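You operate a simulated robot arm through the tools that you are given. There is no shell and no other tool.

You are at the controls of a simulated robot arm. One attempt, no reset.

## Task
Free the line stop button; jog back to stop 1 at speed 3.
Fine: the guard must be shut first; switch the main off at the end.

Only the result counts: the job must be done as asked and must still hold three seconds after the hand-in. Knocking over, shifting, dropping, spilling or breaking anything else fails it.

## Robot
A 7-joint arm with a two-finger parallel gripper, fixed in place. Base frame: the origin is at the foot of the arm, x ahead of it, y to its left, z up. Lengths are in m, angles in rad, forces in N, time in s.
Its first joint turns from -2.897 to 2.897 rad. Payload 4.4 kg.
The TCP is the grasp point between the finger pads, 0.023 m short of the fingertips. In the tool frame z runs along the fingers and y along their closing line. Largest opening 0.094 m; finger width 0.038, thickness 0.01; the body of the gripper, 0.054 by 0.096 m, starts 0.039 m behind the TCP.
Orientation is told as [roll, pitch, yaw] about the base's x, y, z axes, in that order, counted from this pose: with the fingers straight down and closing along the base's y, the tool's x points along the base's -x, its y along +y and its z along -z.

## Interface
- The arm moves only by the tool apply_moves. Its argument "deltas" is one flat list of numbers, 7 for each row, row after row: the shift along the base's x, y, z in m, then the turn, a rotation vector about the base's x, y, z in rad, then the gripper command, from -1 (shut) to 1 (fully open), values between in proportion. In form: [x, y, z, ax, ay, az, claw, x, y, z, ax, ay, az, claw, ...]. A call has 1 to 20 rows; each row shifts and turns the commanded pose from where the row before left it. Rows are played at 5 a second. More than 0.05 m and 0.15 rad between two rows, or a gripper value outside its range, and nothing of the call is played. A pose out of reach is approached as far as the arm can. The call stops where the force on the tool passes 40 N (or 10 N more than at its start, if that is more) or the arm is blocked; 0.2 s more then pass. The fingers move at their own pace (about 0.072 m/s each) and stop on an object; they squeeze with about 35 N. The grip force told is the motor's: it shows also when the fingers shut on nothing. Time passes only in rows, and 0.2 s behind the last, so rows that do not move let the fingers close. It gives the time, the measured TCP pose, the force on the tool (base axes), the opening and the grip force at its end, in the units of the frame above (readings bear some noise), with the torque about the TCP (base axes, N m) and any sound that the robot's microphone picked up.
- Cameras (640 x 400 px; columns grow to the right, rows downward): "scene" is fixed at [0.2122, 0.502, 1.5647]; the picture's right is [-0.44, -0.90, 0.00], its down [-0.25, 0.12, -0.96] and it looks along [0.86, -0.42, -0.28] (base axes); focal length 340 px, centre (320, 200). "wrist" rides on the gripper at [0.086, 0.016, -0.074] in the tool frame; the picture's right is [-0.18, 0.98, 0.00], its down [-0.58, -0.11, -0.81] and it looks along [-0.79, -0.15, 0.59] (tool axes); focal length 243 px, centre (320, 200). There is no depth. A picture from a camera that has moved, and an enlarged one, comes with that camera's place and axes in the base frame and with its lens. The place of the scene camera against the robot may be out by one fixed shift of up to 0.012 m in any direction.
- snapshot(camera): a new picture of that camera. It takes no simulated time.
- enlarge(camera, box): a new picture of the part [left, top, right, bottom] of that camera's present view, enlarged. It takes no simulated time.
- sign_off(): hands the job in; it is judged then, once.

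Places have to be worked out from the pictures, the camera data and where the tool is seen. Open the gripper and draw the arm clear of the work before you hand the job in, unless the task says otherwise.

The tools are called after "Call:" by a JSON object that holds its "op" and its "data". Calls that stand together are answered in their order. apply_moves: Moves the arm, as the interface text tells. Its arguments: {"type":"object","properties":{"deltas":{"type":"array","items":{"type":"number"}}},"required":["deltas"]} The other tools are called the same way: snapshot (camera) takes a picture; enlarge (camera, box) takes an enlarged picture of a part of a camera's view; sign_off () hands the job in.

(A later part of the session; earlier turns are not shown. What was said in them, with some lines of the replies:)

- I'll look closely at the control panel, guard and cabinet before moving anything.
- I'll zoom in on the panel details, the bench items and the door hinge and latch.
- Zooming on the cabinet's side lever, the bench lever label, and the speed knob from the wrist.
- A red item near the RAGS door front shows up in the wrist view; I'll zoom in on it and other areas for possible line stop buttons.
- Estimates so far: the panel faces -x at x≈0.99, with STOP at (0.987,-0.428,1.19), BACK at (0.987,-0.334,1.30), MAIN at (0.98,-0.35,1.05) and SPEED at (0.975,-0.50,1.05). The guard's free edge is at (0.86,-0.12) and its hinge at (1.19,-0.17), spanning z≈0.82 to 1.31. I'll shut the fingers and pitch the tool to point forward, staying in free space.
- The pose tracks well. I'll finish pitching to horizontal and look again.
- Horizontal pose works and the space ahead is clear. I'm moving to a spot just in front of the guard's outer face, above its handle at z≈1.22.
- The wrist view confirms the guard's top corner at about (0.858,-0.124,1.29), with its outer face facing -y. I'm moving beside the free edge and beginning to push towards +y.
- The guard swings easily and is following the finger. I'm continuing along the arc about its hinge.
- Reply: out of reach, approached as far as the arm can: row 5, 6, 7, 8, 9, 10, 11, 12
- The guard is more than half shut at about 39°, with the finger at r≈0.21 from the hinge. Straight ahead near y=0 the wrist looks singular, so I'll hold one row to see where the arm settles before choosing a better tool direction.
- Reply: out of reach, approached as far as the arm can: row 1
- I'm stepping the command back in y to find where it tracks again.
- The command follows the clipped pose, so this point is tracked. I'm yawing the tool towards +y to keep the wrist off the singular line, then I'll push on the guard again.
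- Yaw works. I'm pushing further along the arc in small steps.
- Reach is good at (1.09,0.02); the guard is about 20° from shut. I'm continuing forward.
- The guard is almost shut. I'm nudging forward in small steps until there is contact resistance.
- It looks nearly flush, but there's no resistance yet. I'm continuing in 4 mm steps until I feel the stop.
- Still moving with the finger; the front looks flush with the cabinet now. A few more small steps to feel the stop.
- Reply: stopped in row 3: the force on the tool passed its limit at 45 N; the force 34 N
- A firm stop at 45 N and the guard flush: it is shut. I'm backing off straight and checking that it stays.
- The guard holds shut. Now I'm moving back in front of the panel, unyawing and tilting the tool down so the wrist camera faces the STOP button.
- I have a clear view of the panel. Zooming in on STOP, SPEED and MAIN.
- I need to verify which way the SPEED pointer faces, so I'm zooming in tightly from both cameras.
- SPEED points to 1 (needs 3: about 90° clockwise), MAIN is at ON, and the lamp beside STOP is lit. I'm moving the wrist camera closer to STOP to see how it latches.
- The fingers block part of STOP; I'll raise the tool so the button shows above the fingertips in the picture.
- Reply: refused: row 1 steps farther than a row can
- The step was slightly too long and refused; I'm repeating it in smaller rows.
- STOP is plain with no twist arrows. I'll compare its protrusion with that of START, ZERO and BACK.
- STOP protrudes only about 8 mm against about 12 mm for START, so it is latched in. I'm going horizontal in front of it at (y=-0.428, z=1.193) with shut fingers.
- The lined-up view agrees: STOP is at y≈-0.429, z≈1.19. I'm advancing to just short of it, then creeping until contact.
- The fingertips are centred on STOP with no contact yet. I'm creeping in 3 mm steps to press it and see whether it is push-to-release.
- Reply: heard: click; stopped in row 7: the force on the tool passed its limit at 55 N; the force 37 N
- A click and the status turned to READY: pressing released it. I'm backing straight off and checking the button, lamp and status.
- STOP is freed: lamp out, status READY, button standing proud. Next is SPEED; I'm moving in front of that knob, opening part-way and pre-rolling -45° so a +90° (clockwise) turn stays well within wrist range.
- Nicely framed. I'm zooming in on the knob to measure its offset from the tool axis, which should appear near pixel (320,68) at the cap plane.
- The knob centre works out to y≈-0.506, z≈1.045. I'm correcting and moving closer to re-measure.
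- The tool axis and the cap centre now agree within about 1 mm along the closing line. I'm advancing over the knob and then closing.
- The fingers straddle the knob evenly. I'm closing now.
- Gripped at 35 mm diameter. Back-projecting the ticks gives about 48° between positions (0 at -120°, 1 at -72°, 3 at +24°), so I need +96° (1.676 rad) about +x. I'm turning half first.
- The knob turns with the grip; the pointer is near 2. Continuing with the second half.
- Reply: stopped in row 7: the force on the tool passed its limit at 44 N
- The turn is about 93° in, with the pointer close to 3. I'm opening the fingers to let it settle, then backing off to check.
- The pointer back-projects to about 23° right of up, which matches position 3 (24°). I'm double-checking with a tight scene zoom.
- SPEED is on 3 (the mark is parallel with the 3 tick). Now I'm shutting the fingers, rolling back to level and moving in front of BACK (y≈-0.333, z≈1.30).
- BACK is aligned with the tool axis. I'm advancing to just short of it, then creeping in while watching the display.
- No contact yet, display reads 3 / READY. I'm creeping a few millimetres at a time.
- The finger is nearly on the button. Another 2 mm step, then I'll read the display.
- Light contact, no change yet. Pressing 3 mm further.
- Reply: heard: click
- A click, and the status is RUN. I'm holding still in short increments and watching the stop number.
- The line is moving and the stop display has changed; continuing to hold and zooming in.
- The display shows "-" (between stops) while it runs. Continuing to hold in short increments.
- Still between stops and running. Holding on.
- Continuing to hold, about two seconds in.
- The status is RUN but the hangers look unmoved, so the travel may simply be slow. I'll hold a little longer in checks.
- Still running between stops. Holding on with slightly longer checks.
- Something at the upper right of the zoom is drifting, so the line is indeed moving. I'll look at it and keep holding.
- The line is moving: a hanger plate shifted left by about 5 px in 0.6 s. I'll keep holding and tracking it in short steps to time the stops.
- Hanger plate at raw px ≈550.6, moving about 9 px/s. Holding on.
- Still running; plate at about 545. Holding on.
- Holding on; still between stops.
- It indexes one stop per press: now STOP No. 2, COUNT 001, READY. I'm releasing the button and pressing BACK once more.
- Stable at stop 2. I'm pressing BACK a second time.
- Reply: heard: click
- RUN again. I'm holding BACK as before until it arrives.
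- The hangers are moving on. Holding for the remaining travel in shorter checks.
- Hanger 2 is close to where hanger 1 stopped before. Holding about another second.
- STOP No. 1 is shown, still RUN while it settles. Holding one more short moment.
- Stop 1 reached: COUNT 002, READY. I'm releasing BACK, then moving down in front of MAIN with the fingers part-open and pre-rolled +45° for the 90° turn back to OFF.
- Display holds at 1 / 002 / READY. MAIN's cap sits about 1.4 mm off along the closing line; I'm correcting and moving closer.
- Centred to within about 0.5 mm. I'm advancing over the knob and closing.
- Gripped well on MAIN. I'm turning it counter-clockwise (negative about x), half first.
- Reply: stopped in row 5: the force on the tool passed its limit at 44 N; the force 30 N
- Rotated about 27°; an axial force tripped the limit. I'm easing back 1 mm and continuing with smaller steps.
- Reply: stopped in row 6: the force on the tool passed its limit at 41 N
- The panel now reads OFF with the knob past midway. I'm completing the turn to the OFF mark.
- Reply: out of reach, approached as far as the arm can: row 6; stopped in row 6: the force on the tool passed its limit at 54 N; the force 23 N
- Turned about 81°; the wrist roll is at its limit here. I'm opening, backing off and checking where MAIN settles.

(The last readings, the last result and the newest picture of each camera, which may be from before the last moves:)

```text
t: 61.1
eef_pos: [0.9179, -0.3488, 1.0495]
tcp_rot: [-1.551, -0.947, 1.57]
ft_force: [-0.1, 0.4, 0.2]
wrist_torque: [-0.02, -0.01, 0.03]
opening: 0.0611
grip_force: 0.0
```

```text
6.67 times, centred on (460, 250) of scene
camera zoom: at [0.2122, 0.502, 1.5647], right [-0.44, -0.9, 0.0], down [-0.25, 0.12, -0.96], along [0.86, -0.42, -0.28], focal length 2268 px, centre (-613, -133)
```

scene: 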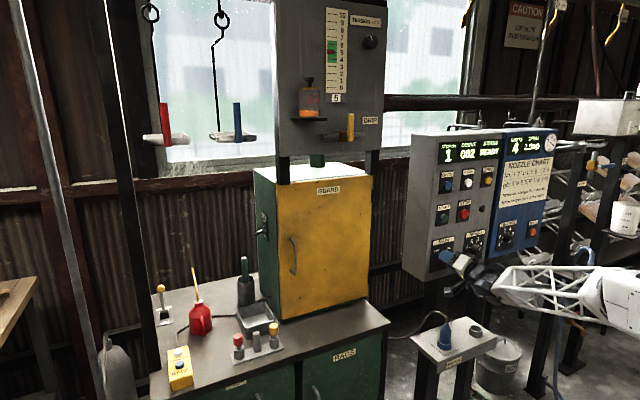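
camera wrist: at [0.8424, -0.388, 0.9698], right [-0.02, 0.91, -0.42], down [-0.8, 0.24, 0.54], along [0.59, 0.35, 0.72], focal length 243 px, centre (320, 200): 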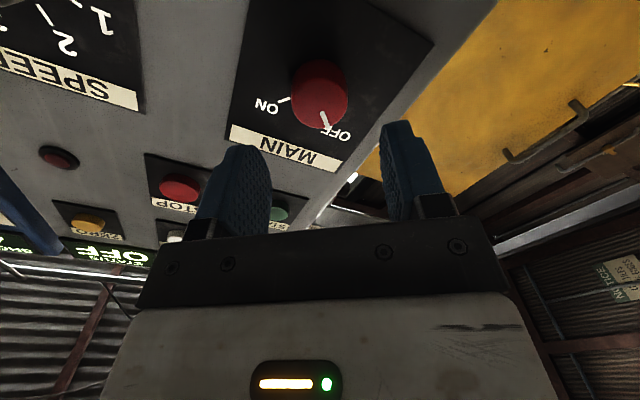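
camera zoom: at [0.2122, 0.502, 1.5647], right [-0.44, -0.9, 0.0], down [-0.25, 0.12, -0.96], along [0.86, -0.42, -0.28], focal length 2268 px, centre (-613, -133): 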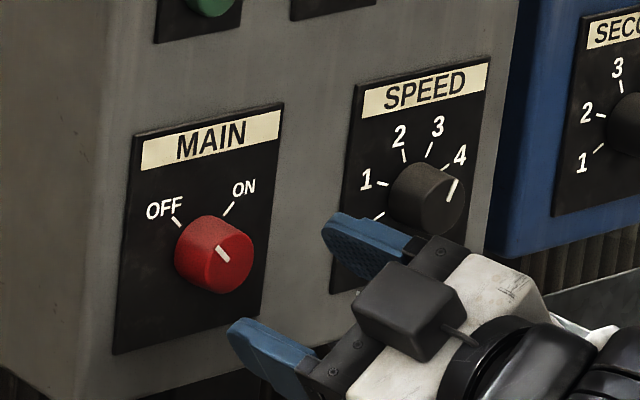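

MAIN points to OFF and the displays are blank or OFF. I'm withdrawing the arm straight back, opening the gripper and rolling level.

Call:
{"op": "apply_moves", "data": {"deltas": [-0.04, 0, 0, 0, 0, 0, 0.3, -0.04, 0, 0.01, 0.1, 0, 0, 0.5, -0.04, 0, 0.02, 0.1, 0, 0, 1, -0.04, 0, 0.03, 0.1, 0, 0, 1, -0.03, 0, 0.035, 0.1, 0, 0, 1, -0.03, 0, 0.035, 0.1, 0, 0, 1, -0.02, 0, 0.04, 0.1, 0, 0, 1, -0.02, 0, 0.04, 0, 0, 0, 1]}}

Call:
{"op": "snapshot", "data": {"camera": "scene"}}

Call:
{"op": "enlarge", "data": {"camera": "scene", "box": [400, 120, 560, 290]}}

Call:
{"op": "enlarge", "data": {"camera": "scene", "box": [240, 150, 400, 340]}}

Call:
{"op": "enlarge", "data": {"camera": "scene", "box": [430, 210, 500, 275]}}

```text
t: 62.9
eef_pos: [0.6558, -0.3542, 1.2609]
tcp_rot: [-1.543, -1.543, 1.552]
ft_force: [-0.7, -0.9, -0.3]
wrist_torque: [-0.03, -0.05, -0.01]
opening: 0.0942
grip_force: 0.0
out of reach, approached as far as the arm can: row 1
```

```text
taken
```

scene: 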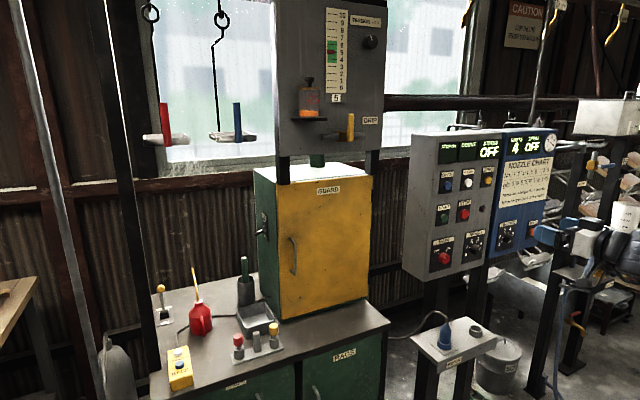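

```text
2.35 times, centred on (480, 205) of scene
camera zoom: at [0.2122, 0.502, 1.5647], right [-0.44, -0.9, 0.0], down [-0.25, 0.12, -0.96], along [0.86, -0.42, -0.28], focal length 800 px, centre (-56, 188)
```

zoom: 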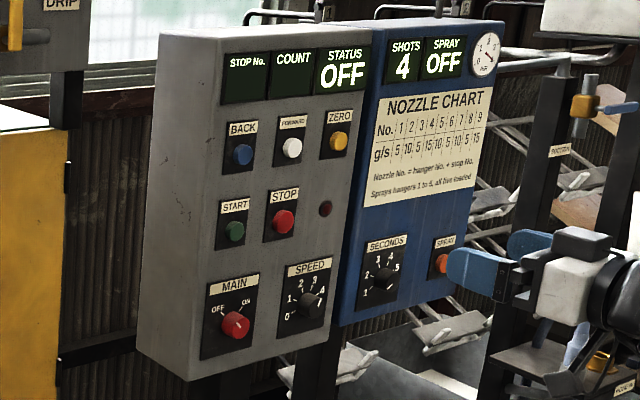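

```text
2.11 times, centred on (320, 245) of scene
camera zoom: at [0.2122, 0.502, 1.5647], right [-0.44, -0.9, 0.0], down [-0.25, 0.12, -0.96], along [0.86, -0.42, -0.28], focal length 716 px, centre (320, 105)
```

zoom: 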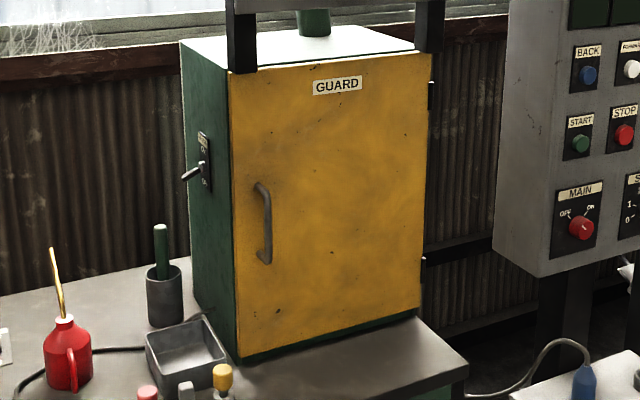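

```text
6.15 times, centred on (465, 242) of scene
camera zoom: at [0.2122, 0.502, 1.5647], right [-0.44, -0.9, 0.0], down [-0.25, 0.12, -0.96], along [0.86, -0.42, -0.28], focal length 2093 px, centre (-572, -62)
```

zoom: 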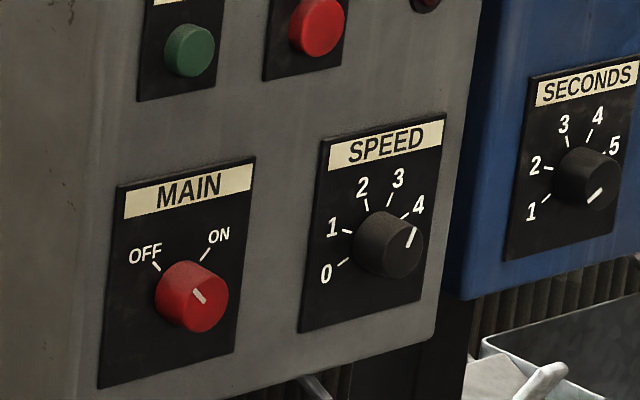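

Everything reads right: guard shut, STOP free, SPEED 3, MAIN OFF. I'll return to the starting pose to be well clear and compare the whole scene with the first picture.

Call:
{"op": "apply_moves", "data": {"deltas": [0, 0.015, 0.03, 0, 0, 0, 1, 0, 0.015, 0.03, 0, 0, 0, 1, 0, 0.015, 0.03, 0, 0, 0, 1, 0, 0.015, 0.03, 0, 0, 0, 1, -0.005, 0.012, 0.03, 0, 0.14, 0, 1, -0.005, 0.012, 0.03, 0, 0.14, 0, 1, -0.005, 0, 0.03, 0, 0.14, 0, 1, -0.005, 0, 0, 0, 0.14, 0, 1, -0.005, 0, 0, 0, 0.14, 0, 1, 0, 0, 0, 0, 0.14, 0, 1, 0, 0, 0, 0, 0.14, 0, 1, 0, 0, 0, 0, 0.14, 0, 1]}}

Call:
{"op": "snapshot", "data": {"camera": "scene"}}

Call:
{"op": "snapshot", "data": {"camera": "wrist"}}

Call:
{"op": "enlarge", "data": {"camera": "scene", "box": [540, 150, 640, 330]}}

```text
t: 65.5
eef_pos: [0.6316, -0.2696, 1.4714]
tcp_rot: [-0.003, -0.451, 0.031]
ft_force: [-0.3, 0.2, 0.7]
wrist_torque: [-0.02, 0.01, 0.01]
opening: 0.0938
grip_force: 0.0
```

```text
taken
```

scene: 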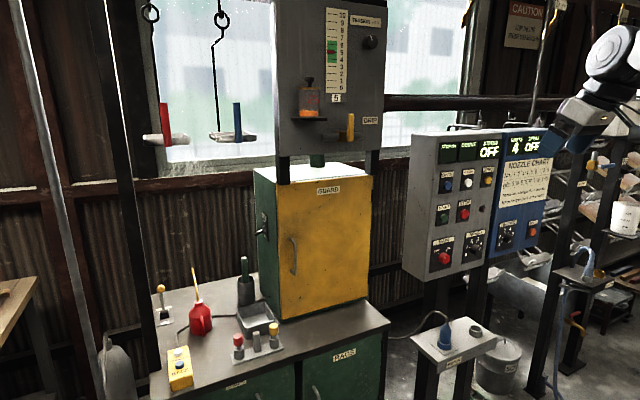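

```text
taken
camera wrist: at [0.5214, -0.2559, 1.5019], right [0.14, 0.99, 0.08], down [0.18, -0.1, 0.98], along [0.97, -0.12, -0.19], focal length 243 px, centre (320, 200)
```

wrist: 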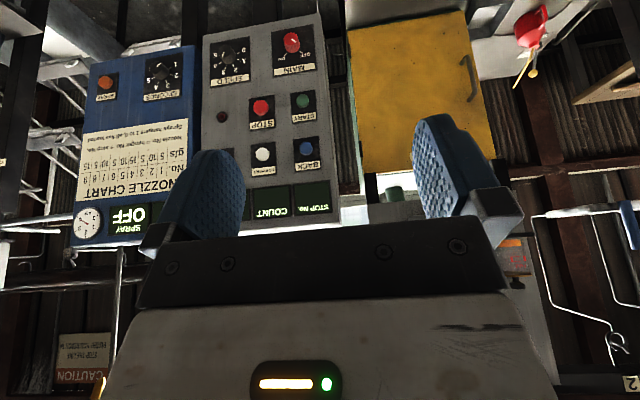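

```text
2.22 times, centred on (590, 240) of scene
camera zoom: at [0.2122, 0.502, 1.5647], right [-0.44, -0.9, 0.0], down [-0.25, 0.12, -0.96], along [0.86, -0.42, -0.28], focal length 756 px, centre (-280, 111)
```

zoom: 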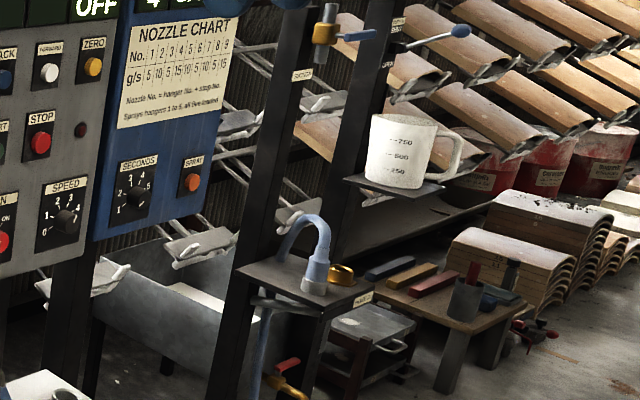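

Nothing else has moved. One last zoom on the knobs and STOP from this clear viewpoint before I hand in.

Call:
{"op": "enlarge", "data": {"camera": "wrist", "box": [200, 20, 330, 120]}}

Call:
{"op": "enlarge", "data": {"camera": "scene", "box": [240, 150, 500, 340]}}

```text
4.00 times, centred on (265, 70) of wrist
camera zoom: at [0.5214, -0.2559, 1.5019], right [0.14, 0.99, 0.08], down [0.18, -0.1, 0.98], along [0.97, -0.12, -0.19], focal length 970 px, centre (540, 720)
```

zoom: 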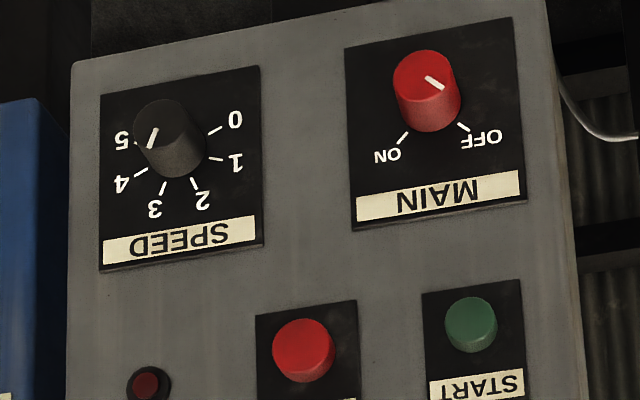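

```text
2.11 times, centred on (370, 245) of scene
camera zoom: at [0.2122, 0.502, 1.5647], right [-0.44, -0.9, 0.0], down [-0.25, 0.12, -0.96], along [0.86, -0.42, -0.28], focal length 716 px, centre (215, 105)
```

zoom: 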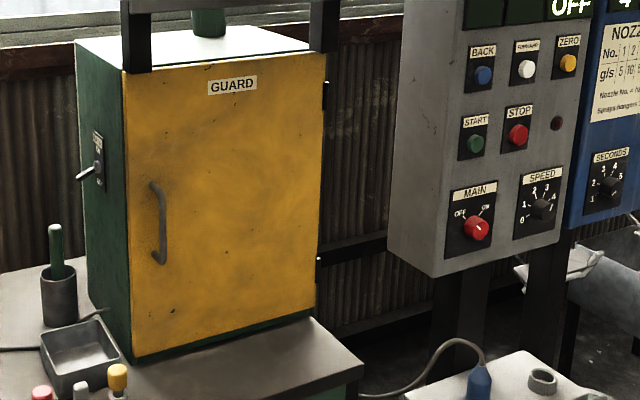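

The final check agrees: guard shut, STOP out with its lamp off, SPEED parallel to 3, line left at stop 1, MAIN at OFF. The gripper is open and the arm clear, so I'm handing in.

Call:
{"op": "sign_off", "data": {}}

```text
The job is handed in.
```

The line is at stop 1 and everything you asked for is done. I handed the job in with the gripper open and the arm clear; I haven't seen the judging result.

- **Guard:** I shut it first. It came to a firm stop and stayed flush after I let go.
- **Line stop button:** one press released it. Its lamp went out and the status changed from STOP to READY.
- **Speed:** I turned the knob from 1 to 3 before jogging.
- **Jog back:** I pressed BACK twice, once per stop, from 3 to 2 to 1. The display read stop 1, count 002, READY.
- **Main:** I switched it to OFF at the end. The status display reads OFF and the stop number and count are blank.

Comparing the first and last pictures, nothing else on the bench or stands has moved.
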